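You operate a simulated robot arm through the tools that you are given. There is no shell and no other tool. Be economical: measure what you need, move in short steps, check, and stop when the job is done.

You are at the controls of a simulated robot arm. One attempt, no reset.

TASK
Check the extinguisher: pin it, clean its tray and tag it.
Fine: ring pin in the pin hole first; wipe up the spilt powder with the green pad and put it back; hang CHARGED for a needle in the green, RECHARGE for LOW; the other tag stays. What is to be rubbed or washed off counts as gone when no trace of it is left.
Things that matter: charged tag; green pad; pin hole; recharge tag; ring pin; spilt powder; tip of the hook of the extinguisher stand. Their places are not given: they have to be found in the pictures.

The check looks at the end state, three seconds after you hand in, the way a careful person would. Anything else that was tipped, shoved, dropped, spilled or broken makes it a failure.

THE ROBOT
A 6-joint arm with a two-finger parallel gripper, fixed in place. Base frame: the origin is at the foot of the arm, x ahead of it, y to its left, z up; the work surface is at about z = 62. Readings come in cm, degrees, newtons and seconds.
With the tool pointing down near the work surface it reaches from about 10 to 80 cm from the base axis. Its first joint turns from -115.0 to 115.0 degrees. Payload 4.2 kg.
The TCP is the grasp point between the finger pads, 2.3 cm short of the fingertips. In the tool frame z runs along the fingers and y along their closing line. Largest opening 9.4 cm; finger width 3.8, thickness 1; the body of the gripper, 5.4 by 9.6 cm, starts 3.9 cm behind the TCP.
Orientation is told as [roll, pitch, yaw] about the base's x, y, z axes, in that order, counted from this pose: with the fingers straight down and closing along the base's y, the tool's x points along the base's -x, its y along +y and its z along -z.

THE INTERFACE
- The arm moves only by the tool drive_tool. Its argument "series" is a list of rows, each a list of 6 numbers: the shift along the base's x, y, z in units of 400 mm (1.0 is 400 mm), then the turn, a rotation vector about the base's x, y, z in units of 180 degrees (1.0 is 180 degrees). In form: [[x, y, z, rx, ry, rz], ...]. A call has 1 to 10 rows; each row is the pose to reach, as a shift and turn from the pose commanded when the call began. "grip" is the opening, from 0 (shut) to 1 (fully open), set as the call begins (left out, the last holds). A call with a number of a shift or a turn outside -1 to 1 is refused whole. Rows are played at 5 a second. More than 5 cm and 8.6 degrees between two rows, or a gripper value outside its range, and nothing of the call is played. Where a pose cannot be reached the arm comes as near as it can. A force on the tool above 40 N (or 10 N above the force at the start of the call, whichever is more), or a blocked arm, ends the call early, and 0.2 s more pass. Each finger travels about 10.8 cm/s and halts on what it meets, pressing with about 37 N; the grip force reading is that of the motor and also rises with nothing between the fingers. The clock runs only during rows and for 0.2 s after the last one: add rows that repeat a pose to give the fingers time. It gives the time, the measured TCP pose, the force on the tool (base axes), the opening and the grip force at its end, in the units of the frame above (readings bear some noise), with the torque about the TCP (base axes, N m) and any sound that the robot's microphone picked up.
- Cameras (640 x 400 px; columns grow to the right, rows downward): "scene" is fixed at [22.37, -49.82, 120.74]; the picture's right is [0.83, -0.55, 0.00], its down [-0.10, -0.14, -0.98] and it looks along [0.54, 0.82, -0.17] (base axes); focal length 214 px, centre (320, 200). "wrist" rides on the gripper at [8.6, 1.6, -7.4] in the tool frame; the picture's right is [-0.18, 0.98, 0.00], its down [-0.58, -0.11, -0.81] and it looks along [-0.79, -0.15, 0.59] (tool axes); focal length 243 px, centre (320, 200).
- snapshot(camera): a new picture of that camera. No time passes.
- move_column(by): slides the trunk up (or, below 0, down) by that many cm; the arm rides with it, the base frame stays. It gives what a move gives, with no picture.
- locate(camera, pixels): for up to 12 pixels [column, row] of the newest picture of that camera ("zoom" is the newest enlarged one), the place [x, y, z] in the base frame of the surface seen there, good to about 0.3 cm, but the place of the scene camera against the robot may be out by one fixed shift of up to 1.2 cm in any direction. No time passes.
- close_up(camera, box): a new picture of the part [left, top, right, bottom] of that camera's present view, enlarged. No time passes.
- hand_in(): hands the job in; it is judged then, once.

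Work in short steps. Measure before you move; look again where a grasp or a placing could have gone wrong, and mend it. You have 80 turns and 46 pictures in all, those below and enlarged ones among them. Open the gripper and draw the arm clear of the work before you hand the job in, unless the task says otherwise; then end with one line.

The tools are called by a JSON object that holds its "name" and its "arguments". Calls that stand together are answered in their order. drive_tool: Moves the arm, as the interface text tells. Its arguments: {"type":"object","properties":{"series":{"type":"array"},"grip":{"type":"number"}},"required":["series"]} The other tools are called the same way: move_column (by) slides the trunk up or down; snapshot (camera) takes a picture; locate (camera, pixels) gives the place of the surface under pixels of a picture; close_up (camera, box) takes an enlarged picture of a part of a camera's view; hand_in () hands the job in.

At the start:

```text
time: 0.0
eef_pos: [60.17, -4.07, 138.6]
orientation: [0.0, 0.1, 0.0]
contact_force: [-0.1, 0.3, -0.3]
moment: [-0.02, 0.02, 0.01]
gripper_width: 9.39
gripper_force: 0.1
trunk travel left (down, up): [-77.5, 21.5]
```

scene: 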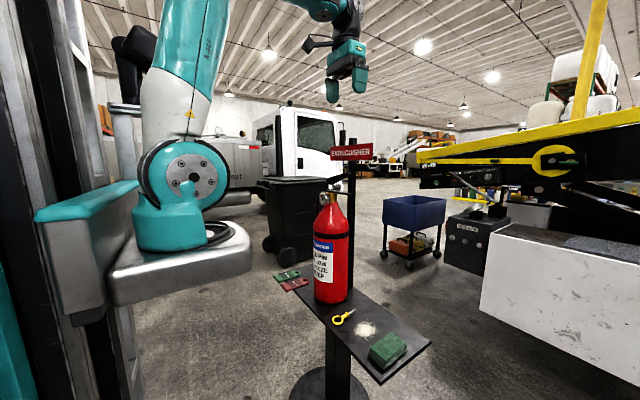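
wrist: 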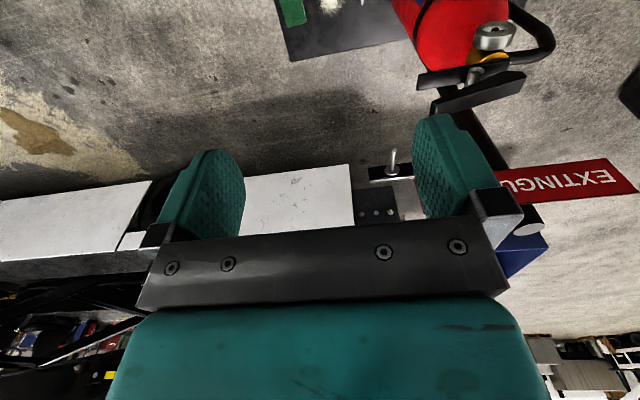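

The scene shows the extinguisher (330,250), yellow ring pin (343,317), powder (366,329), green pad (388,349), tags (287,275) and (295,284). I enlarge the work area and the head.

{"name": "close_up", "arguments": {"camera": "scene", "box": [260, 250, 440, 390]}}

{"name": "close_up", "arguments": {"camera": "scene", "box": [290, 120, 390, 220]}}

```text
2.86 times, centred on (350, 320) of scene
```

zoom: 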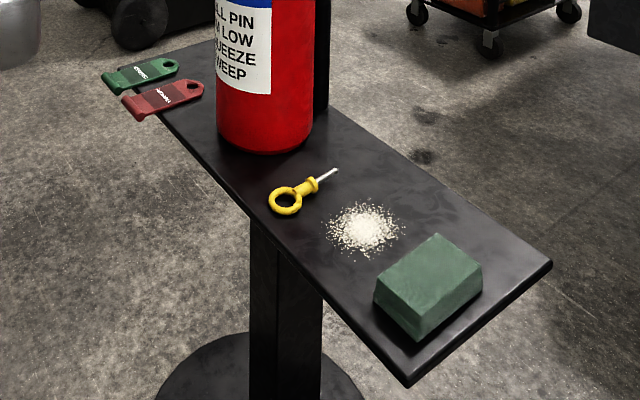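

```text
4.00 times, centred on (340, 170) of scene
```

zoom: 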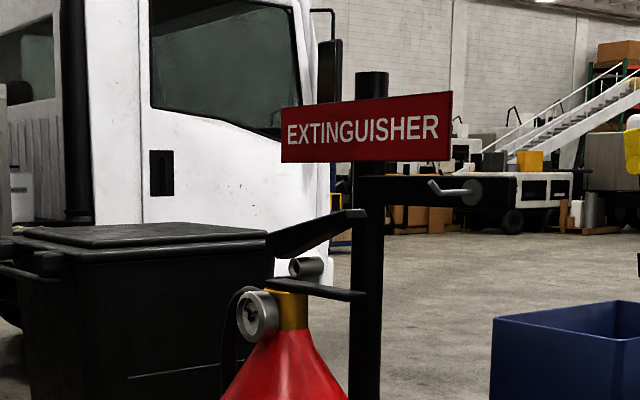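

I zoom further on the gauge and locate the key points from the scene picture.

{"name": "close_up", "arguments": {"camera": "scene", "box": [312, 162, 352, 212]}}

{"name": "locate", "arguments": {"camera": "scene", "pixels": [[398, 167], [408, 168], [367, 165], [324, 199], [316, 186], [333, 187], [338, 320], [350, 312], [362, 328], [388, 349], [287, 274], [295, 284]]}}

```text
8.00 times, centred on (332, 187) of scene
```

zoom: 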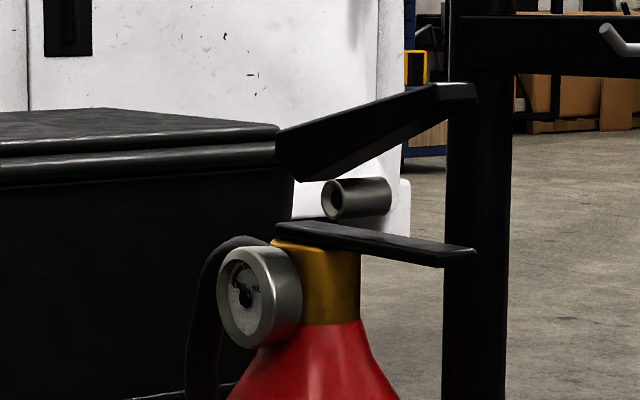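

```text
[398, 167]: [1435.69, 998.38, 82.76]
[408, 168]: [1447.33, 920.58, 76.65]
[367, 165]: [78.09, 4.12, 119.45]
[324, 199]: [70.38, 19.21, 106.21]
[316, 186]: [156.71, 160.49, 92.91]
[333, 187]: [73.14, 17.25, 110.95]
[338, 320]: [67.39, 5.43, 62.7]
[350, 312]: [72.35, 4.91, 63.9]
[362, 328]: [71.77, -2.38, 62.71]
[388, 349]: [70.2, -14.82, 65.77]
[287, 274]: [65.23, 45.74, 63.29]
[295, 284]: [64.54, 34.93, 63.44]
```

The gauge needle needs a closer look. I enlarge the wrist view on the head and hook and measure there.

{"name": "close_up", "arguments": {"camera": "wrist", "box": [340, 0, 580, 200]}}

{"name": "locate", "arguments": {"camera": "wrist", "pixels": [[391, 152], [393, 172], [380, 174], [497, 28], [497, 45], [473, 76], [470, 68], [430, 80], [520, 80], [290, 10], [330, 5], [560, 175]]}}

```text
2.00 times, centred on (460, 100) of wrist
```

zoom: 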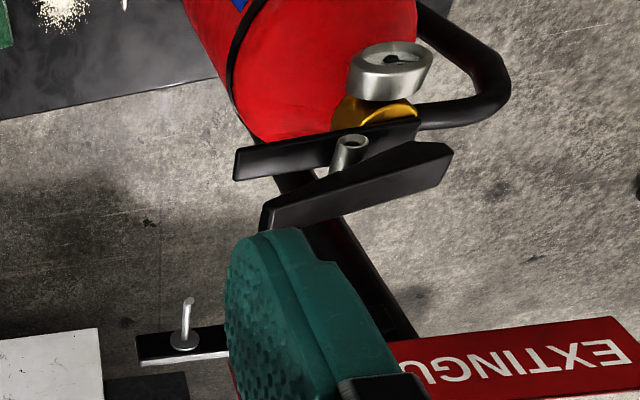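

```text
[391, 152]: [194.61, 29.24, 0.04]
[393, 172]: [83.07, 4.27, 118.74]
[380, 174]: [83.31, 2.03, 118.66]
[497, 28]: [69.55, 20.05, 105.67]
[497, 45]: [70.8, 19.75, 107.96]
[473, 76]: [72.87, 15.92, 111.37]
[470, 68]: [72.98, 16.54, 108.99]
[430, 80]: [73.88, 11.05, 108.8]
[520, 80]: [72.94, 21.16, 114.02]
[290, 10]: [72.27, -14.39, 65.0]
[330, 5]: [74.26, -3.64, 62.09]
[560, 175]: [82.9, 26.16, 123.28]
```

Hook and tube both face the arm (-x). I measure the hook tip, the hole mouth and the tube along its length in the enlarged picture.

{"name": "locate", "arguments": {"camera": "zoom", "pixels": [[190, 300], [188, 304], [186, 318], [184, 332], [354, 140], [343, 140], [364, 140], [352, 148], [345, 150], [340, 170], [392, 60], [238, 172]]}}

{"name": "close_up", "arguments": {"camera": "wrist", "box": [450, 10, 530, 90]}}

```text
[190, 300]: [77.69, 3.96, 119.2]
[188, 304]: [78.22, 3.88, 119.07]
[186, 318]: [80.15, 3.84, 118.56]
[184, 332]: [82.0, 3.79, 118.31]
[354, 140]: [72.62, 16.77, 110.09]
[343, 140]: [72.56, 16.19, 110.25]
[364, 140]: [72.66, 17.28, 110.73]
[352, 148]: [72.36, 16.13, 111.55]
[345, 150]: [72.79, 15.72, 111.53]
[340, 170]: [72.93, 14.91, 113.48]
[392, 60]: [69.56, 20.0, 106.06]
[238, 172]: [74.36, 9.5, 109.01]
```

```text
5.00 times, centred on (490, 50) of wrist
```

zoom: 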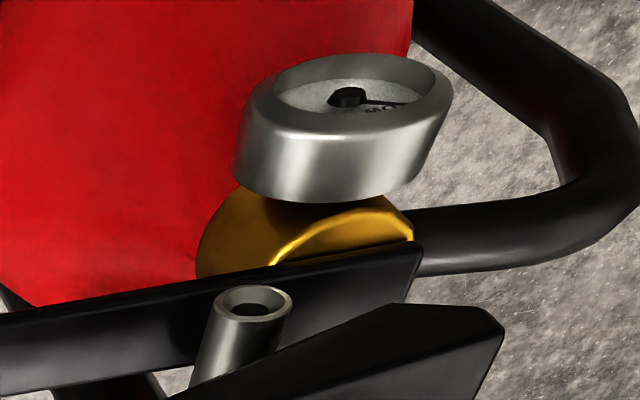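

The gauge faces -x and I can't read the needle yet. I move to (56.6, 22.4, 114.6) to look at the gauge and the hole head-on.

{"name": "drive_tool", "arguments": {"series": [[-0.009, 0.066, -0.06, 0, 0, 0], [-0.018, 0.132, -0.12, 0, 0, 0], [-0.027, 0.198, -0.18, 0, 0, 0], [-0.036, 0.264, -0.24, 0, 0, 0], [-0.045, 0.33, -0.3, 0, 0, 0], [-0.054, 0.396, -0.36, 0, 0, 0], [-0.063, 0.462, -0.42, 0, 0, 0], [-0.072, 0.528, -0.48, 0, 0, 0], [-0.081, 0.594, -0.54, 0, 0, 0], [-0.09, 0.66, -0.6, 0, 0, 0]]}}

{"name": "snapshot", "arguments": {"camera": "wrist"}}

```text
time: 2.2
eef_pos: [56.54, 22.35, 114.66]
orientation: [0.0, 0.0, -0.1]
contact_force: [0.2, 0.1, 0.6]
moment: [0.03, 0.02, 0.04]
gripper_width: 9.38
gripper_force: 0.2
trunk travel left (down, up): [-77.5, 21.5]
```

```text
38 pictures are left
```

wrist: 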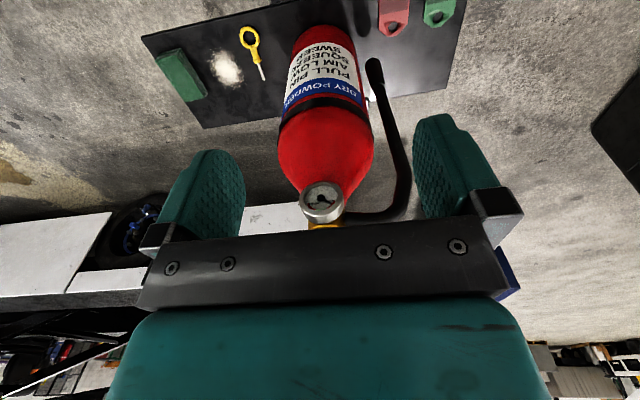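

The gauge is at (322,200), ring pin (255,50), powder (227,67), pad (180,75), tags (393,15),(438,12). I zoom the gauge and locate the tray items.

{"name": "close_up", "arguments": {"camera": "wrist", "box": [292, 175, 352, 225]}}

{"name": "locate", "arguments": {"camera": "wrist", "pixels": [[249, 30], [256, 48], [265, 78], [226, 66], [155, 52], [180, 47], [206, 96], [180, 75], [392, 30], [386, 5], [438, 16], [142, 38]]}}

{"name": "close_up", "arguments": {"camera": "wrist", "box": [140, 0, 300, 110]}}

```text
8.00 times, centred on (322, 200) of wrist
```

zoom: 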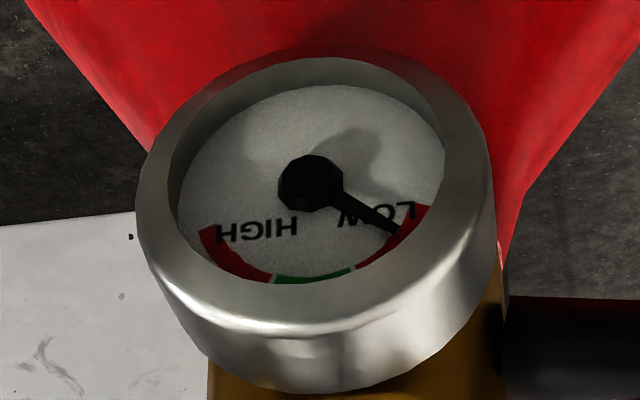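

```text
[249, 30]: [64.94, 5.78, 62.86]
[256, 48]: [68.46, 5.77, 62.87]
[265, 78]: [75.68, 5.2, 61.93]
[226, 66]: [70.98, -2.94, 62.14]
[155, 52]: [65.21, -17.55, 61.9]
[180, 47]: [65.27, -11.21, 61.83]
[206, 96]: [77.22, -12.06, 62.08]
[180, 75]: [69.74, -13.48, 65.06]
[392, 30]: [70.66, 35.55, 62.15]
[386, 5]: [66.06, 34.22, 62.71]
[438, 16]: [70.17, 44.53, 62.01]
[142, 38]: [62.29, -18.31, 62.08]
```

```text
3.64 times, centred on (220, 55) of wrist
```

zoom: 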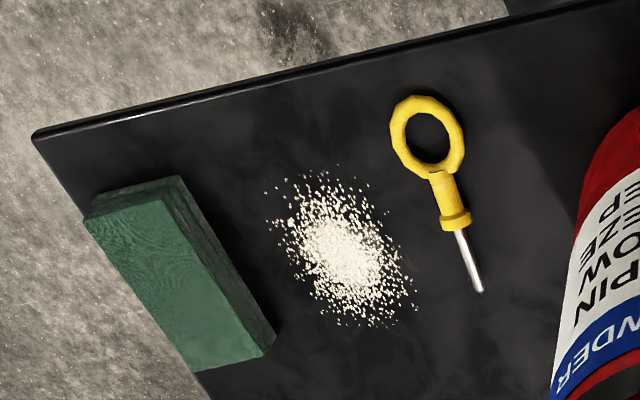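

The needle stands in LOW, so RECHARGE gets hung. I measure pin and pad in detail, and check the tag texts.

{"name": "locate", "arguments": {"camera": "zoom", "pixels": [[412, 100], [430, 180], [450, 195], [455, 218], [462, 235], [478, 288], [395, 140], [458, 150], [88, 215], [180, 178], [270, 345], [190, 368]]}}

{"name": "close_up", "arguments": {"camera": "scene", "box": [265, 262, 325, 297]}}

```text
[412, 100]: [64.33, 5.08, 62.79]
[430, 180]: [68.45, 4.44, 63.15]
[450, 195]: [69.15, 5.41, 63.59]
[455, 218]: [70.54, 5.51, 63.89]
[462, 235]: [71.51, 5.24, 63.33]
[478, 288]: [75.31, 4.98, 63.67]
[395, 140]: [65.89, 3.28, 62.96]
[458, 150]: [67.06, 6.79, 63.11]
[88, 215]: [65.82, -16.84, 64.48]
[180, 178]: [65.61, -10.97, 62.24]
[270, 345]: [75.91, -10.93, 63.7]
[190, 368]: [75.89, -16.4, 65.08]
```

```text
10.67 times, centred on (295, 280) of scene
```

zoom: 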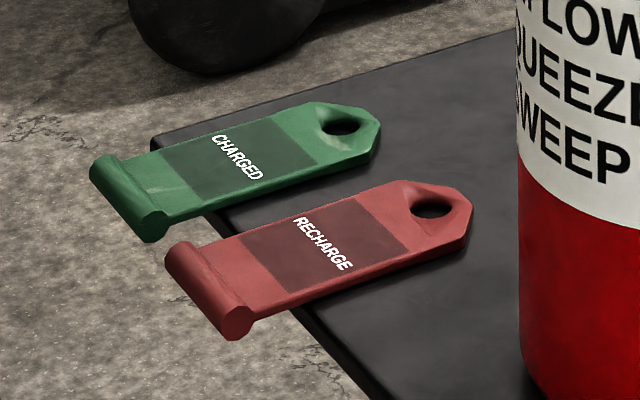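

The red tag is RECHARGE and hangs on a hook facing -x; the pin already points +x. I move over the ring pin (y first, then x), then lower the column.

{"name": "drive_tool", "arguments": {"series": [[0, -0.11, 0, 0, 0, 0], [0, -0.22, 0, 0, 0, 0], [0, -0.33, 0, 0, 0, 0], [0, -0.434, 0, 0, 0, 0], [0.08, -0.434, 0, 0, 0, 0], [0.16, -0.434, 0, 0, 0, 0], [0.243, -0.434, 0, 0, 0, 0], [0.243, -0.434, 0, 0, 0, 0]], "grip": 0.62}}

{"name": "move_column", "arguments": {"by": -38}}

{"name": "snapshot", "arguments": {"camera": "wrist"}}

```text
time: 4.0
eef_pos: [66.24, 5.12, 114.68]
orientation: [-0.1, 0.1, 0.0]
contact_force: [0.7, 0.2, 0.7]
moment: [-0.03, -0.02, 0.01]
gripper_width: 5.83
gripper_force: 0.0
trunk travel left (down, up): [-77.5, 21.5]
```

```text
time: 7.7
eef_pos: [66.15, 4.99, 76.73]
orientation: [0.0, 0.0, -0.1]
contact_force: [0.5, -0.6, -0.3]
moment: [-0.04, 0.02, 0.01]
gripper_width: 5.83
gripper_force: 0.0
trunk travel left (down, up): [-39.5, 59.5]
```

```text
34 pictures are left
```

wrist: 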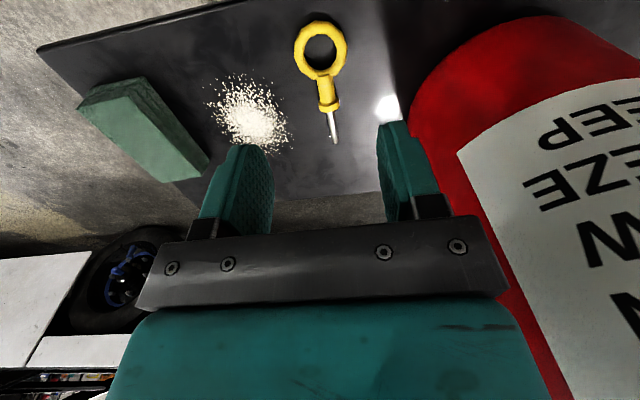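

The pin shows at ring (320,47), tip (334,141); the cylinder is close on the right. I measure the pin and the cylinder's nearest surface.

{"name": "locate", "arguments": {"camera": "wrist", "pixels": [[299, 45], [342, 46], [316, 27], [323, 74], [327, 90], [329, 105], [334, 140], [440, 60], [415, 95], [470, 40], [470, 180], [520, 120]]}}

```text
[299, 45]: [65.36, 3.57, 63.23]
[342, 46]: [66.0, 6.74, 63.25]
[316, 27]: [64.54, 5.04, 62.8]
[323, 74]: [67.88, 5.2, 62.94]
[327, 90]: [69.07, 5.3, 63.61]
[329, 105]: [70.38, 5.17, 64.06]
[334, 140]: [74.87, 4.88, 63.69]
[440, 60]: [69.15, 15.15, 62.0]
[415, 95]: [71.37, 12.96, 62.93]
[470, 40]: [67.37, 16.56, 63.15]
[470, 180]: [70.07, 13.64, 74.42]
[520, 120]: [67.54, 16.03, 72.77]
```

Ring centre is about (65.9, 5.15, 63.1). I lower straight to z≈64.7 (tips at 62.4) and close on the ring.

{"name": "drive_tool", "arguments": {"series": [[-0.003, 0.004, -0.1, 0, 0, 0], [-0.003, 0.004, -0.2, 0, 0, 0], [-0.003, 0.004, -0.27, 0, 0, 0], [-0.003, 0.004, -0.299, 0, 0, 0], [-0.003, 0.004, -0.299, 0, 0, 0]]}}

{"name": "drive_tool", "arguments": {"series": [[0, 0, 0, 0, 0, 0], [0, 0, 0, 0, 0, 0], [0, 0, 0, 0, 0, 0]], "grip": 0}}

{"name": "snapshot", "arguments": {"camera": "wrist"}}

```text
time: 8.9
eef_pos: [66.16, 5.18, 64.69]
orientation: [0.0, 0.0, 0.0]
contact_force: [-0.2, -0.4, -0.5]
moment: [0.0, 0.01, 0.02]
gripper_width: 5.83
gripper_force: 0.0
trunk travel left (down, up): [-39.5, 59.5]
```

```text
time: 9.7
eef_pos: [66.12, 5.08, 64.73]
orientation: [0.0, 0.0, 0.0]
contact_force: [-0.2, -0.2, -0.2]
moment: [0.0, 0.04, 0.01]
gripper_width: 4.22
gripper_force: 36.9
trunk travel left (down, up): [-39.5, 59.5]
```

```text
33 pictures are left
```

wrist: 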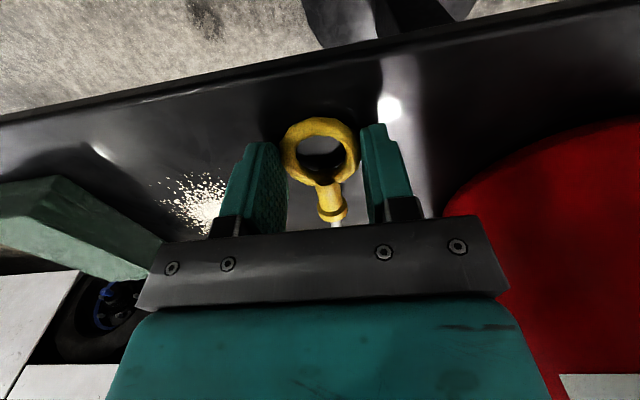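

Gripped at 4.22 cm on the ring. I lift 8 cm, back off 6 cm in x and look at whether the pin stayed level.

{"name": "drive_tool", "arguments": {"series": [[0, 0, 0.04, 0, 0, 0], [0, 0, 0.12, 0, 0, 0], [0, 0, 0.2, 0, 0, 0], [-0.07, 0, 0.2, 0, 0, 0], [-0.15, 0, 0.2, 0, 0, 0], [-0.15, 0, 0.2, 0, 0, 0]]}}

{"name": "move_column", "arguments": {"by": 39}}

{"name": "snapshot", "arguments": {"camera": "wrist"}}

{"name": "close_up", "arguments": {"camera": "scene", "box": [270, 130, 390, 220]}}

```text
time: 11.1
eef_pos: [60.31, 5.15, 72.7]
orientation: [0.0, -0.1, 0.0]
contact_force: [-0.3, -0.9, -0.5]
moment: [0.02, 0.03, 0.0]
gripper_width: 4.15
gripper_force: 37.1
trunk travel left (down, up): [-39.5, 59.5]
```

```text
time: 14.8
eef_pos: [60.18, 5.08, 111.68]
orientation: [0.1, -0.1, 0.0]
contact_force: [0.2, -1.2, -0.8]
moment: [-0.01, -0.01, 0.01]
gripper_width: 4.18
gripper_force: 37.5
trunk travel left (down, up): [-78.5, 20.5]
```

```text
32 pictures are left
```

wrist: 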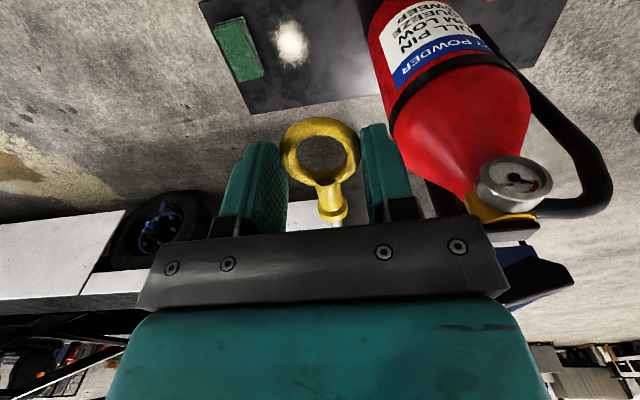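

```text
4.44 times, centred on (330, 175) of scene
```

zoom: 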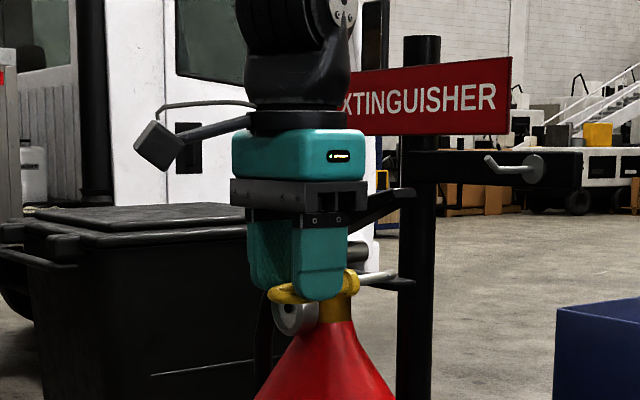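

The pin looks about level. I zoom on it and locate ring, flange and shaft tip in the scene camera (whose offset cancels against the hole seen by the same camera).

{"name": "close_up", "arguments": {"camera": "scene", "box": [312, 180, 352, 205]}}

{"name": "locate", "arguments": {"camera": "wrist", "pixels": [[290, 148], [355, 148], [318, 122], [329, 200], [330, 213], [334, 222], [512, 180], [320, 180]]}}

```text
16.00 times, centred on (332, 192) of scene
```

zoom: 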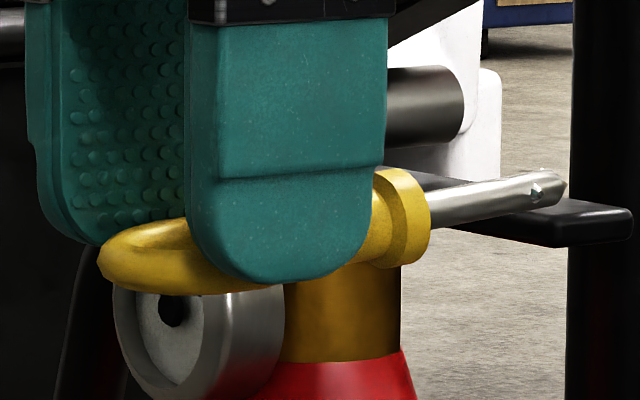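

```text
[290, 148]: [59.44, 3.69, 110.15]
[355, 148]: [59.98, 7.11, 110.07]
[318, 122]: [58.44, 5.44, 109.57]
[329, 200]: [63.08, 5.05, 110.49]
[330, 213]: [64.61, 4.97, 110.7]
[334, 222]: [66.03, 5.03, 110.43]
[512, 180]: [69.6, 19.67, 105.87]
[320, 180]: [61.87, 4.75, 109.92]
```

I locate shaft points on this zoom, plus the tube's visible part.

{"name": "locate", "arguments": {"camera": "zoom", "pixels": [[440, 205], [480, 200], [520, 192], [540, 190], [555, 185], [410, 215], [415, 190], [130, 260], [410, 105], [440, 102], [440, 75], [440, 135]]}}

```text
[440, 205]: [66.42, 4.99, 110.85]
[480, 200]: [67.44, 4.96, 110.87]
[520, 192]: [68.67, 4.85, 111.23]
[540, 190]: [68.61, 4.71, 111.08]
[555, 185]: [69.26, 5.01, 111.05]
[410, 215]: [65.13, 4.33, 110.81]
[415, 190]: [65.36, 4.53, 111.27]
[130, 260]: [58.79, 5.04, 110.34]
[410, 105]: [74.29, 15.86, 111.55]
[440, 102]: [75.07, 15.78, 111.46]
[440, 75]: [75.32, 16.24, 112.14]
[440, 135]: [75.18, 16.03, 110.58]
```

Shaft reads z≈110.9 at x 66–69, y≈4.95 in the scene camera; the tube's mouth must be measured well. I raise the tool to (58, 20.6, 134.5) to view the hole mouth above the ring with the wrist camera.

{"name": "drive_tool", "arguments": {"series": [[-0.01, 0, 0.1, 0, 0, 0], [-0.02, 0, 0.2, 0, 0, 0], [-0.03, 0.04, 0.3, 0, 0, 0], [-0.04, 0.12, 0.38, 0, 0, 0], [-0.05, 0.2, 0.46, 0, 0, 0], [-0.055, 0.29, 0.52, 0, 0, 0], [-0.055, 0.388, 0.57, 0, 0, 0], [-0.055, 0.388, 0.57, 0, 0, 0]]}}

{"name": "snapshot", "arguments": {"camera": "wrist"}}

{"name": "close_up", "arguments": {"camera": "scene", "box": [320, 175, 352, 195]}}

```text
time: 16.6
eef_pos: [58.04, 20.67, 134.53]
orientation: [-0.1, 0.0, 0.0]
contact_force: [0.1, 1.1, -0.6]
moment: [-0.01, 0.03, -0.01]
gripper_width: 4.15
gripper_force: 36.7
trunk travel left (down, up): [-78.5, 20.5]
```

```text
29 pictures are left
```

wrist: 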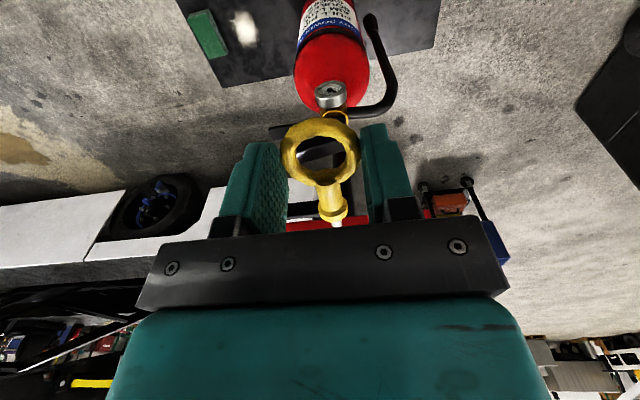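

```text
16.00 times, centred on (336, 185) of scene
```

zoom: 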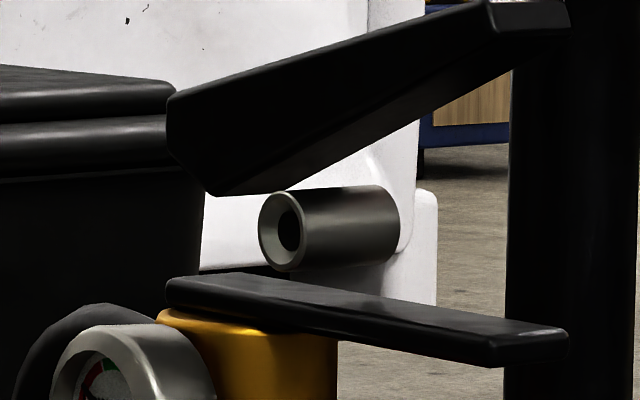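

The mouth is clear in the scene zoom: rim from rows 190 to 270, centre about (281,230). I locate rim and tube points.

{"name": "locate", "arguments": {"camera": "zoom", "pixels": [[262, 230], [266, 210], [268, 250], [280, 196], [282, 265], [306, 230], [303, 210], [303, 250], [330, 228], [360, 226], [330, 200], [330, 258]]}}

```text
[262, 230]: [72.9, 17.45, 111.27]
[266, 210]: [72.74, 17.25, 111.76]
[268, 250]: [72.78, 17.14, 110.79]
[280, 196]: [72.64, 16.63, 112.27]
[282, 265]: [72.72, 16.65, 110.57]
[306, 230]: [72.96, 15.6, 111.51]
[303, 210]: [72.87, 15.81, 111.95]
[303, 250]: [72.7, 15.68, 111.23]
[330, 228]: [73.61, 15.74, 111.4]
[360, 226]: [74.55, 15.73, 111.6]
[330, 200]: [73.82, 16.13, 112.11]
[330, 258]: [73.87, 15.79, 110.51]
```

In scene-frame terms the mouth centre is ≈(72.8, 16.5, 111.4), and the pin's nose is about 3° up and 2° off in yaw. I go to a pre-insert pose with the tip ~1.5 cm short, correcting both angles.

{"name": "drive_tool", "arguments": {"series": [[0.0, -0.04, -0.09, 0, 0, 0], [0.0, -0.08, -0.18, 0, 0.009, 0.006], [0.0, -0.114, -0.28, 0, 0.018, 0.011], [0.0, -0.114, -0.38, 0, 0.018, 0.011], [0.0, -0.114, -0.47, 0, 0.018, 0.011], [0.03, -0.114, -0.548, 0, 0.018, 0.011], [0.098, -0.114, -0.548, 0, 0.018, 0.011], [0.098, -0.114, -0.548, 0, 0.018, 0.011]]}}

{"name": "close_up", "arguments": {"camera": "scene", "box": [314, 175, 346, 195]}}

```text
time: 18.4
eef_pos: [61.95, 16.05, 112.64]
orientation: [0.1, 3.3, 2.0]
contact_force: [-0.6, -0.6, -0.1]
moment: [-0.03, -0.01, 0.01]
gripper_width: 4.18
gripper_force: 36.7
trunk travel left (down, up): [-78.5, 20.5]
```

```text
16.00 times, centred on (330, 185) of scene
```

zoom: 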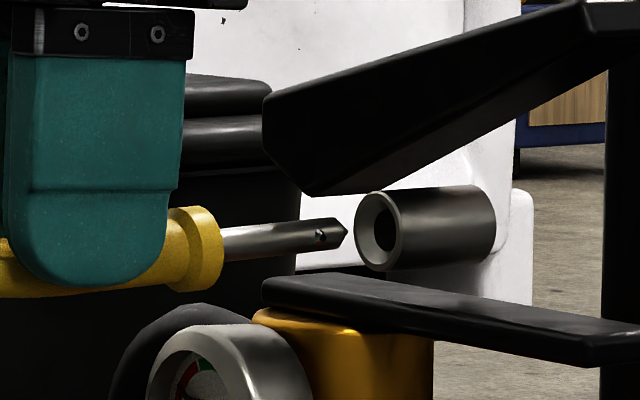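

The tip (347,233) points nicely at the mouth (377,231). I check y by locating shaft and rim points in the same picture.

{"name": "locate", "arguments": {"camera": "zoom", "pixels": [[240, 243], [260, 241], [280, 239], [300, 237], [310, 235], [335, 233], [358, 231], [362, 212], [366, 252], [402, 231], [399, 210], [400, 250]]}}

```text
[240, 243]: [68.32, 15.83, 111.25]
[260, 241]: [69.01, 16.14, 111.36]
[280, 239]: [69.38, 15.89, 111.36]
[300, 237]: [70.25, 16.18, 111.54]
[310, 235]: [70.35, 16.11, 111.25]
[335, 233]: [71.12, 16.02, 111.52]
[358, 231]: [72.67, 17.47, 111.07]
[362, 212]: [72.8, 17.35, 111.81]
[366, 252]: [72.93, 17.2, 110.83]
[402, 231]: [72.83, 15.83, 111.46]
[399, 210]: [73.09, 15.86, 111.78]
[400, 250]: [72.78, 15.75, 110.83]
```

Shaft centre y≈16.3 vs mouth ≈16.57: I shift +0.27 in y and advance so the tip enters, watching force.

{"name": "drive_tool", "arguments": {"series": [[0, 0.007, -0.001, 0, 0, 0], [0.02, 0.007, -0.001, 0, 0, 0], [0.04, 0.007, -0.001, 0, 0, 0], [0.055, 0.007, -0.001, 0, 0, 0]]}}

{"name": "close_up", "arguments": {"camera": "scene", "box": [314, 175, 346, 195]}}

```text
time: 19.4
eef_pos: [64.12, 16.31, 112.65]
orientation: [0.0, 3.3, 2.1]
contact_force: [0.0, -0.6, -0.9]
moment: [-0.01, 0.02, -0.08]
gripper_width: 4.14
gripper_force: 37.2
trunk travel left (down, up): [-78.5, 20.5]
```

```text
16.00 times, centred on (330, 185) of scene
```

zoom: 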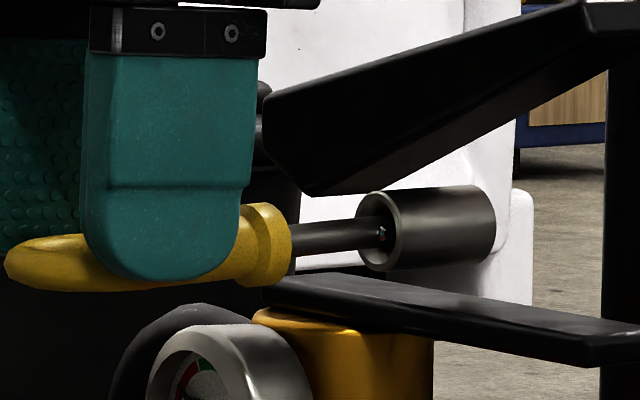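

The tip is inside the mouth with hardly any force. I push on in small steps to seat the flange.

{"name": "drive_tool", "arguments": {"series": [[0.015, 0, 0, 0, 0, 0], [0.03, 0, 0, 0, 0, 0], [0.045, 0, 0, 0, 0, 0], [0.06, 0, 0, 0, 0, 0]]}}

{"name": "close_up", "arguments": {"camera": "scene", "box": [314, 175, 346, 195]}}

```text
time: 20.4
eef_pos: [66.63, 16.41, 112.54]
orientation: [0.1, 3.2, 2.0]
contact_force: [1.0, -1.1, -0.5]
moment: [-0.05, -0.01, -0.11]
gripper_width: 4.15
gripper_force: 37.1
trunk travel left (down, up): [-78.5, 20.5]
```

```text
16.00 times, centred on (330, 185) of scene
```

zoom: 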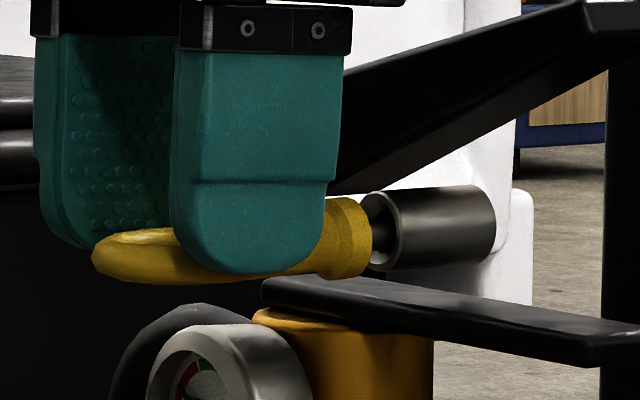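

The flange is just short of the tube face. I press in another 0.6 cm in fine steps.

{"name": "drive_tool", "arguments": {"series": [[0.004, 0, 0, 0, 0, 0], [0.008, 0, 0, 0, 0, 0], [0.012, 0, 0, 0, 0, 0], [0.016, 0, 0, 0, 0, 0]]}}

{"name": "close_up", "arguments": {"camera": "scene", "box": [314, 175, 346, 195]}}

```text
time: 21.4
eef_pos: [67.17, 16.35, 112.55]
orientation: [0.2, 3.2, 2.0]
contact_force: [0.5, -0.3, -1.0]
moment: [-0.01, 0.04, -0.03]
gripper_width: 4.17
gripper_force: 36.7
trunk travel left (down, up): [-78.5, 20.5]
```

```text
16.00 times, centred on (330, 185) of scene
```

zoom: 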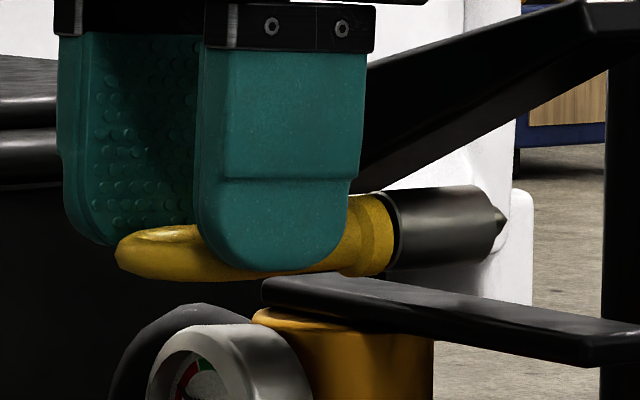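

The tip shows through the far end and the flange is nearly flush. A last 0.2 cm push, then I open slowly a little.

{"name": "drive_tool", "arguments": {"series": [[0.003, 0, 0, 0, 0, 0], [0.006, 0, 0, 0, 0, 0]]}}

{"name": "drive_tool", "arguments": {"series": [[0, 0, 0, 0, 0, 0], [0, 0, 0, 0, 0, 0]], "grip": 0.62}}

{"name": "drive_tool", "arguments": {"series": [[0, 0, 0.03, 0, 0, 0], [0, 0, 0.1, 0, 0, 0], [-0.05, 0, 0.2, 0, 0, 0], [-0.15, 0, 0.25, 0, 0, 0], [-0.25, 0, 0.25, 0, 0, 0], [-0.25, 0, 0.25, 0, -0.018, -0.011]]}}

{"name": "close_up", "arguments": {"camera": "scene", "box": [314, 175, 346, 195]}}

```text
time: 22.0
eef_pos: [67.39, 16.32, 112.65]
orientation: [0.1, 3.2, 2.1]
contact_force: [-1.2, -1.0, 0.2]
moment: [-0.01, 0.05, -0.01]
gripper_width: 4.14
gripper_force: 37.0
trunk travel left (down, up): [-78.5, 20.5]
```

```text
time: 22.6
eef_pos: [67.36, 16.34, 112.66]
orientation: [0.0, 3.2, 2.0]
contact_force: [-1.0, -0.9, 0.4]
moment: [0.02, 0.01, 0.0]
gripper_width: 5.81
gripper_force: 0.1
trunk travel left (down, up): [-78.5, 20.5]
```

```text
time: 24.0
eef_pos: [57.26, 16.24, 122.43]
orientation: [0.0, 0.0, 0.0]
contact_force: [0.7, -0.2, 0.3]
moment: [0.01, -0.01, -0.02]
gripper_width: 5.83
gripper_force: 0.0
trunk travel left (down, up): [-78.5, 20.5]
```

```text
16.00 times, centred on (330, 185) of scene
```

zoom: 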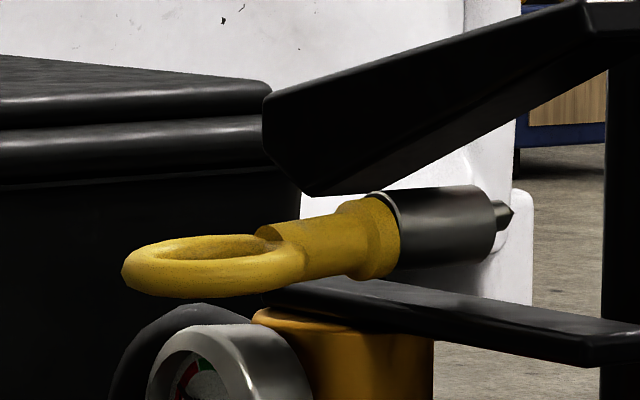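

The pin is seated with its flange on the tube and tip through. Next the pad: I move over it at y≈-14 and go down with the column to look.

{"name": "drive_tool", "arguments": {"series": [[0, -0.11, 0, 0, 0, 0], [0, -0.22, 0, 0, 0, 0], [0, -0.33, 0, 0, 0, 0], [0, -0.44, 0, 0, 0, 0], [0, -0.55, 0, 0, 0, 0], [0, -0.66, 0, 0, 0, 0], [0, -0.75, 0, 0, 0, 0], [0.1, -0.75, 0, 0, 0, 0], [0.2, -0.75, 0, 0, 0, 0], [0.2, -0.75, 0, 0, 0, 0]], "grip": 1}}

{"name": "move_column", "arguments": {"by": -43}}

{"name": "snapshot", "arguments": {"camera": "wrist"}}

```text
time: 26.2
eef_pos: [65.47, -13.65, 122.57]
orientation: [0.0, 0.0, 0.0]
contact_force: [0.0, 0.8, -0.5]
moment: [0.03, -0.05, -0.06]
gripper_width: 9.4
gripper_force: 0.1
trunk travel left (down, up): [-78.5, 20.5]
```

```text
refused: -43 is not a number from -40 to 40
```

```text
22 pictures are left
```

wrist: 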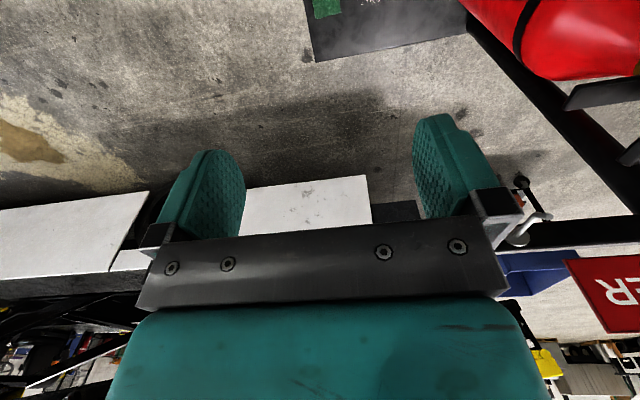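

The column step was limited to 40; I lower by 40 and look again.

{"name": "move_column", "arguments": {"by": -40}}

{"name": "snapshot", "arguments": {"camera": "wrist"}}

```text
time: 30.1
eef_pos: [65.46, -13.67, 82.68]
orientation: [0.0, 0.1, 0.0]
contact_force: [0.4, -0.8, -0.1]
moment: [0.02, 0.03, 0.01]
gripper_width: 9.41
gripper_force: 0.3
trunk travel left (down, up): [-38.5, 60.5]
```

```text
21 pictures are left
```

wrist: 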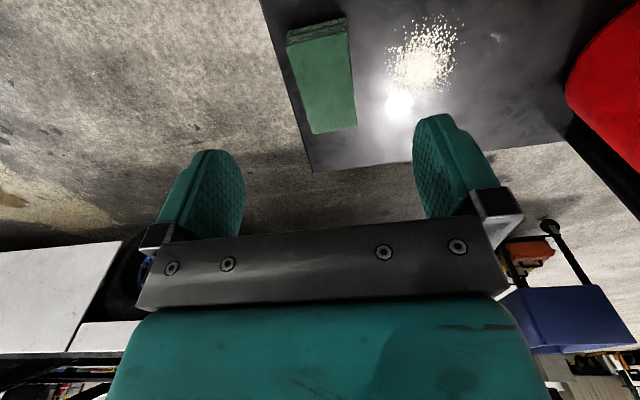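

The pad's top spans (287,43)–(348,30)–(357,125)–(310,133); powder spans (385–465, 15–95). I locate both.

{"name": "locate", "arguments": {"camera": "wrist", "pixels": [[290, 45], [345, 33], [354, 122], [312, 131], [322, 85], [289, 33], [385, 60], [465, 30], [430, 12], [420, 95], [423, 55], [300, 165]]}}

{"name": "close_up", "arguments": {"camera": "wrist", "box": [260, 0, 500, 150]}}

```text
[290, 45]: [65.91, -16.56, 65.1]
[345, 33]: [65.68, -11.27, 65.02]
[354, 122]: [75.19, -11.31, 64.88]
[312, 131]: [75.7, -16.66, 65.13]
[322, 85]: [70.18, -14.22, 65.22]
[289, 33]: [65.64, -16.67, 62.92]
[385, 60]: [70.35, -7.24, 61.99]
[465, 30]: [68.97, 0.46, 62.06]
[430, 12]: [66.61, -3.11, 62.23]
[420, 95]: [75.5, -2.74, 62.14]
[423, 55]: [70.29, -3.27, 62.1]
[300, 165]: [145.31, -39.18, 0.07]
```

```text
2.67 times, centred on (380, 75) of wrist
```

zoom: 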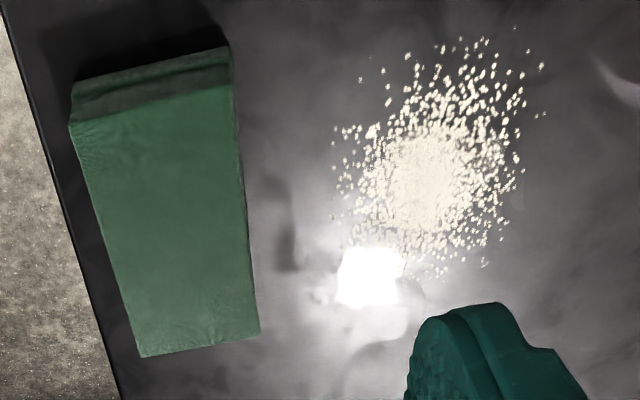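

Pad: x 65.7–75.6, y -16.7…-11.2, top z 65.1; powder x 66.3–75.5, y -7.3…1. I descend over the pad's centre to z≈64.8 and grip.

{"name": "drive_tool", "arguments": {"series": [[0.06, -0.007, -0.08, 0, 0, 0], [0.131, -0.007, -0.16, 0, 0, 0], [0.131, -0.007, -0.26, 0, 0, 0], [0.131, -0.007, -0.36, 0, 0, 0], [0.131, -0.007, -0.42, 0, 0, 0], [0.131, -0.007, -0.447, 0, 0, 0], [0.131, -0.007, -0.447, 0, 0, 0]]}}

{"name": "drive_tool", "arguments": {"series": [[0, 0, 0, 0, 0, 0], [0, 0, 0, 0, 0, 0], [0, 0, 0, 0, 0, 0]], "grip": 0}}

{"name": "snapshot", "arguments": {"camera": "wrist"}}

```text
time: 31.6
eef_pos: [70.5, -13.97, 64.66]
orientation: [0.0, 0.1, 0.0]
contact_force: [0.1, -0.4, -0.7]
moment: [0.02, 0.01, -0.01]
gripper_width: 9.39
gripper_force: 0.1
trunk travel left (down, up): [-38.5, 60.5]
```

```text
time: 32.5
eef_pos: [70.7, -13.92, 64.79]
orientation: [0.1, 0.0, 0.0]
contact_force: [0.7, -1.0, 1.5]
moment: [-0.03, 0.06, 0.0]
gripper_width: 5.9
gripper_force: 37.0
trunk travel left (down, up): [-38.5, 60.5]
```

```text
19 pictures are left
```

wrist: 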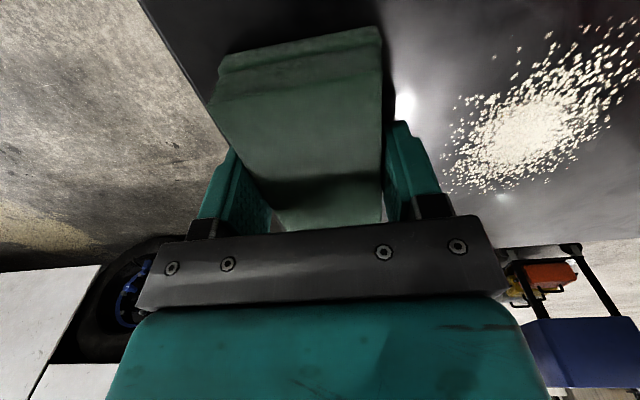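

Pad gripped (5.9 cm). I wipe with light pressure along +y through the powder to y≈3 and back.

{"name": "drive_tool", "arguments": {"series": [[0, 0.03, -0.003, 0, 0, 0], [0, 0.09, -0.003, 0, 0, 0], [0, 0.15, -0.003, 0, 0, 0], [0, 0.21, -0.003, 0, 0, 0], [0, 0.27, -0.003, 0, 0, 0], [0, 0.33, -0.003, 0, 0, 0], [0, 0.39, -0.003, 0, 0, 0], [0, 0.43, -0.003, 0, 0, 0]]}}

{"name": "drive_tool", "arguments": {"series": [[0, -0.05, 0, 0, 0, 0], [0, -0.1, 0, 0, 0, 0], [0, -0.15, 0, 0, 0, 0], [0, -0.2, 0, 0, 0, 0], [0, -0.25, 0, 0, 0, 0], [0, -0.3, 0, 0, 0, 0], [0, -0.35, 0, 0, 0, 0], [0, -0.4, 0, 0, 0, 0], [0, -0.43, 0, 0, 0, 0]]}}

{"name": "snapshot", "arguments": {"camera": "wrist"}}

```text
time: 34.2
eef_pos: [70.68, 3.25, 64.52]
orientation: [0.0, 0.0, 0.0]
contact_force: [0.1, -9.1, 25.7]
moment: [-0.36, 0.05, 0.19]
gripper_width: 5.9
gripper_force: 36.3
trunk travel left (down, up): [-38.5, 60.5]
```

```text
time: 36.2
eef_pos: [70.61, -13.79, 64.69]
orientation: [0.0, -0.3, -0.1]
contact_force: [-0.3, 11.6, 27.6]
moment: [0.33, -0.15, -0.02]
gripper_width: 5.92
gripper_force: 36.9
trunk travel left (down, up): [-38.5, 60.5]
```

```text
18 pictures are left
```

wrist: 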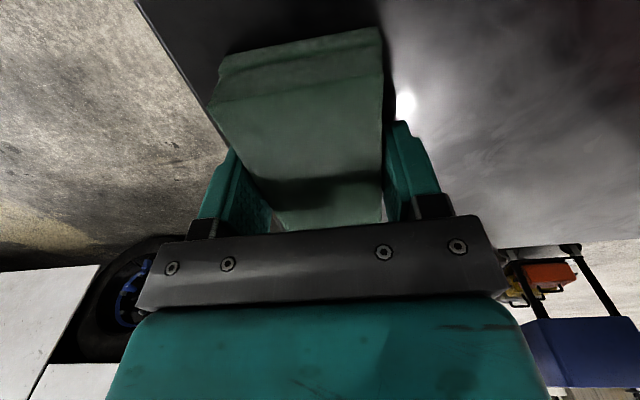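

The powder looks gone and the pad is back at its place. I ease the pressure, release, rise and inspect.

{"name": "drive_tool", "arguments": {"series": [[0, -0.003, 0.003, 0, 0, 0], [0, -0.003, 0.003, 0, 0, 0]]}}

{"name": "drive_tool", "arguments": {"series": [[0, 0, 0, 0, 0, 0], [0, 0, 0, 0, 0, 0], [0, 0, 0, 0, 0, 0]], "grip": 1}}

{"name": "drive_tool", "arguments": {"series": [[0, 0, 0.05, 0, 0, 0], [0, 0, 0.15, 0, 0, 0], [0, 0, 0.25, 0, 0, 0], [-0.1, 0.05, 0.33, 0, 0, 0], [-0.2, 0.1, 0.4, 0, 0, 0], [-0.2, 0.1, 0.4, 0, 0, 0]]}}

{"name": "snapshot", "arguments": {"camera": "wrist"}}

{"name": "close_up", "arguments": {"camera": "scene", "box": [320, 290, 440, 380]}}

```text
time: 36.9
eef_pos: [70.68, -14.1, 64.58]
orientation: [0.1, 0.0, 0.0]
contact_force: [0.9, 5.9, 13.4]
moment: [0.16, -0.56, 0.25]
gripper_width: 5.91
gripper_force: 37.4
trunk travel left (down, up): [-38.5, 60.5]
```

```text
time: 37.6
eef_pos: [70.57, -14.04, 64.71]
orientation: [0.0, 0.0, 0.1]
contact_force: [0.1, -0.2, -0.1]
moment: [0.0, 0.0, -0.01]
gripper_width: 9.38
gripper_force: 0.0
trunk travel left (down, up): [-38.5, 60.5]
```

```text
refused: row 4 steps farther than a row can; nothing moved
```

```text
17 pictures are left
```

wrist: 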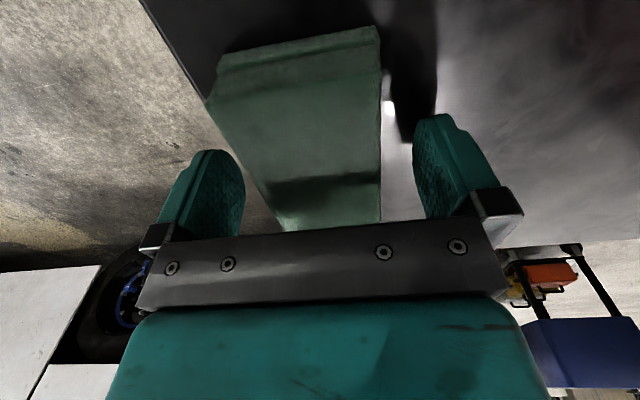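

```text
4.44 times, centred on (380, 335) of scene
```

zoom: 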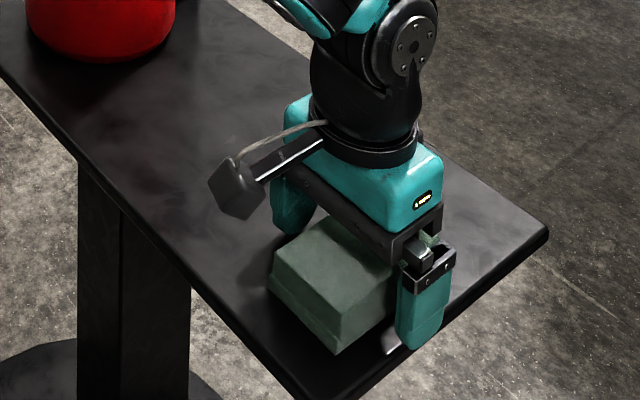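

The tray is clean and the pad sits in place. I rise and back off, then travel at x≈52 in front of the extinguisher to the tags.

{"name": "drive_tool", "arguments": {"series": [[0, 0, 0.05, 0, 0, 0], [0, 0, 0.15, 0, 0, 0], [0, 0, 0.25, 0, 0, 0], [0, 0, 0.35, 0, 0, 0], [-0.1, 0, 0.4, 0, 0, 0], [-0.2, 0, 0.42, 0, 0, 0], [-0.3, 0, 0.42, 0, 0, 0], [-0.4, 0, 0.42, 0, 0, 0], [-0.47, 0.05, 0.42, 0, 0, 0], [-0.47, 0.16, 0.42, 0, 0, 0]]}}

{"name": "drive_tool", "arguments": {"series": [[0, 0.11, 0, 0, 0, 0], [0, 0.22, 0, 0, 0, 0], [0, 0.33, 0, 0, 0, 0], [0, 0.44, 0, 0, 0, 0], [0, 0.55, 0, 0, 0, 0], [0, 0.66, 0, 0, 0, 0], [0, 0.77, 0, 0, 0, 0], [0, 0.88, 0, 0, 0, 0], [0, 0.99, 0, 0, 0, 0], [0, 1.0, 0, 0, 0, 0]]}}

{"name": "snapshot", "arguments": {"camera": "wrist"}}

```text
time: 39.9
eef_pos: [51.86, -7.62, 81.56]
orientation: [0.0, 0.0, 0.0]
contact_force: [0.5, -0.5, -0.1]
moment: [0.01, 0.0, 0.05]
gripper_width: 9.4
gripper_force: 0.0
trunk travel left (down, up): [-38.5, 60.5]
```

```text
time: 42.0
eef_pos: [51.87, 32.35, 81.55]
orientation: [0.1, -0.1, 0.1]
contact_force: [-0.5, -0.6, 0.2]
moment: [0.04, -0.01, -0.01]
gripper_width: 9.42
gripper_force: 0.1
trunk travel left (down, up): [-38.5, 60.5]
```

```text
15 pictures are left
```

wrist: 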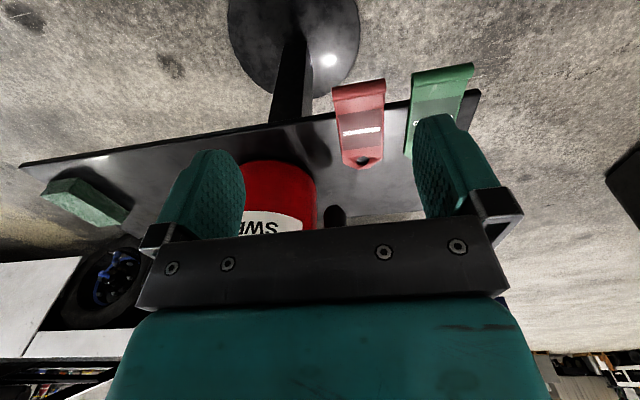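

The red tag is in clear view: bar end (358,90), hole (362,161). I locate its outline, the tray edge, and the green tag.

{"name": "locate", "arguments": {"camera": "wrist", "pixels": [[334, 92], [384, 86], [336, 112], [384, 105], [345, 163], [382, 150], [362, 158], [366, 168], [325, 116], [398, 105], [412, 80], [412, 120]]}}

{"name": "close_up", "arguments": {"camera": "wrist", "box": [310, 65, 490, 185]}}

```text
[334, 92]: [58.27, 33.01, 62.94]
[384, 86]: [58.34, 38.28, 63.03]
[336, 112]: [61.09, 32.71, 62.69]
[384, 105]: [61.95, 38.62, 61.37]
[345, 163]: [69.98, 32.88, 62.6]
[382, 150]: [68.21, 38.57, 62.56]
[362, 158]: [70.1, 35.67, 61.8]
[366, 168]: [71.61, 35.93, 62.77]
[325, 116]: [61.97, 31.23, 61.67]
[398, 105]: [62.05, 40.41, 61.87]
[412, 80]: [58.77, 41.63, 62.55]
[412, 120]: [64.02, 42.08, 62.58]
```

```text
3.33 times, centred on (400, 125) of wrist
```

zoom: 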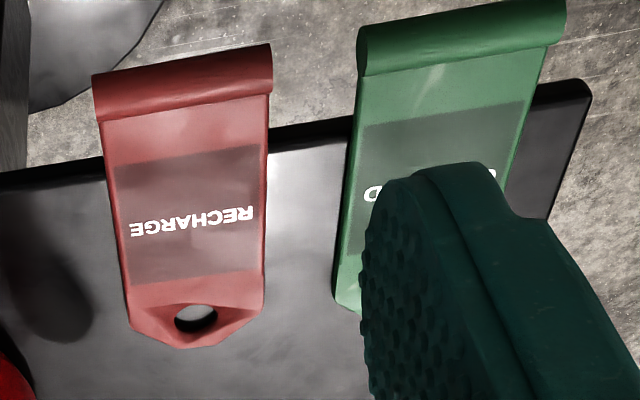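

Red tag: y 32.8–38.5, bar at x≈57.5–60, tray edge x≈62, hole at x≈70. I open to 7.2 cm and descend over the overhanging part at (59.7, 35.6) to z≈62.6.

{"name": "drive_tool", "arguments": {"series": [[0.09, 0.04, 0, 0, 0, 0], [0.196, 0.081, 0, 0, 0, 0], [0.196, 0.081, -0.1, 0, 0, 0], [0.196, 0.081, -0.2, 0, 0, 0], [0.196, 0.081, -0.3, 0, 0, 0], [0.196, 0.081, -0.3, 0, 0, 0]], "grip": 0.766}}

{"name": "snapshot", "arguments": {"camera": "wrist"}}

```text
time: 43.5
eef_pos: [59.75, 35.58, 69.57]
orientation: [-0.1, 0.0, 0.0]
contact_force: [-1.2, 0.7, -0.2]
moment: [0.0, 0.01, -0.03]
gripper_width: 7.19
gripper_force: 0.1
trunk travel left (down, up): [-38.5, 60.5]
```

```text
13 pictures are left
```

wrist: 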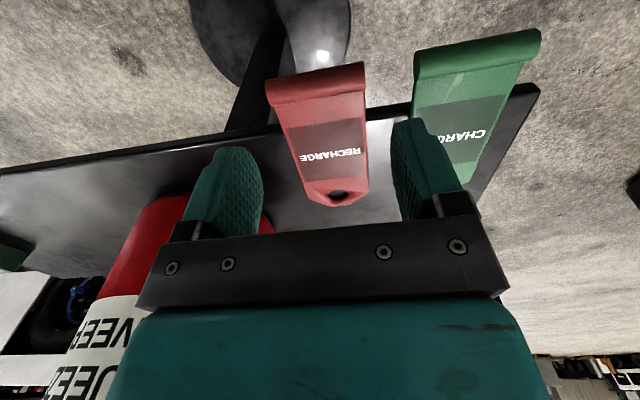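

Alignment looks right; I re-measure the tag edges and tray edge from closer before the last 7 cm.

{"name": "locate", "arguments": {"camera": "wrist", "pixels": [[271, 95], [362, 80], [285, 112], [364, 98], [310, 78], [315, 98], [308, 190], [366, 183], [340, 196], [272, 128], [384, 112], [418, 75]]}}

```text
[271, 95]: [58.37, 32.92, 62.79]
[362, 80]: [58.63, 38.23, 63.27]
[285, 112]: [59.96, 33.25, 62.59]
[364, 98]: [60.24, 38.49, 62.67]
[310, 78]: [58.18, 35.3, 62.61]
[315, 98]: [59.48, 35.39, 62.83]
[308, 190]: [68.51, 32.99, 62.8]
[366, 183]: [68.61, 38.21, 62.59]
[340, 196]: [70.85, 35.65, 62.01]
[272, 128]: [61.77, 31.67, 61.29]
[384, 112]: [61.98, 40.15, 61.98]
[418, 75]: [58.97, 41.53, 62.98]
```

Centre y≈35.65, plate top 62.7, tray edge ≈61.9. I descend 6.9 cm and close.

{"name": "drive_tool", "arguments": {"series": [[-0.004, 0.001, -0.08, 0, 0, 0], [-0.004, 0.001, -0.14, 0, 0, 0], [-0.004, 0.001, -0.173, 0, 0, 0], [-0.004, 0.001, -0.173, 0, 0, 0]]}}

{"name": "drive_tool", "arguments": {"series": [[0, 0, 0, 0, 0, 0], [0, 0, 0, 0, 0, 0], [0, 0, 0, 0, 0, 0]], "grip": 0}}

{"name": "drive_tool", "arguments": {"series": [[0, 0, 0.04, 0, 0, 0], [0, 0, 0.12, 0, 0, 0], [0, 0, 0.22, 0, 0, 0], [0, 0, 0.32, 0, 0, 0], [-0.1, 0, 0.34, 0, 0, 0], [-0.2, 0, 0.34, 0, 0, 0], [-0.2, 0, 0.34, 0, 0, 0]]}}

{"name": "snapshot", "arguments": {"camera": "wrist"}}

```text
time: 44.5
eef_pos: [59.49, 35.73, 62.66]
orientation: [0.0, -0.1, 0.0]
contact_force: [-0.2, 0.6, 0.0]
moment: [0.03, 0.01, -0.01]
gripper_width: 7.21
gripper_force: 0.1
trunk travel left (down, up): [-38.5, 60.5]
```

```text
time: 45.2
eef_pos: [59.44, 35.64, 62.64]
orientation: [0.0, 0.0, -0.1]
contact_force: [-1.3, -0.3, -0.5]
moment: [0.02, 0.01, -0.01]
gripper_width: 6.03
gripper_force: 37.2
trunk travel left (down, up): [-38.5, 60.5]
```

```text
time: 46.9
eef_pos: [51.38, 35.58, 76.19]
orientation: [0.0, 0.1, 0.0]
contact_force: [-0.6, 0.6, -1.1]
moment: [0.0, 0.01, -0.01]
gripper_width: 6.02
gripper_force: 36.8
trunk travel left (down, up): [-38.5, 60.5]
```

```text
12 pictures are left
```

wrist: 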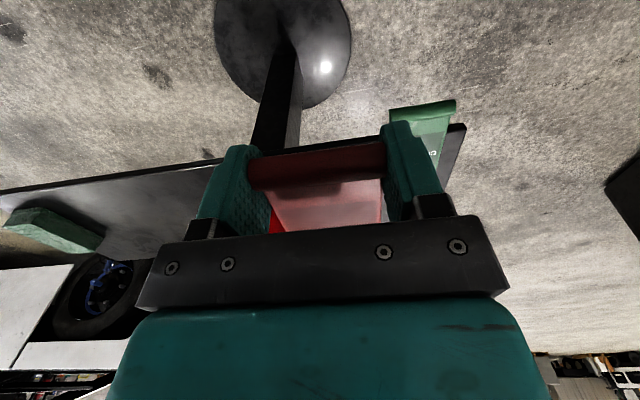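

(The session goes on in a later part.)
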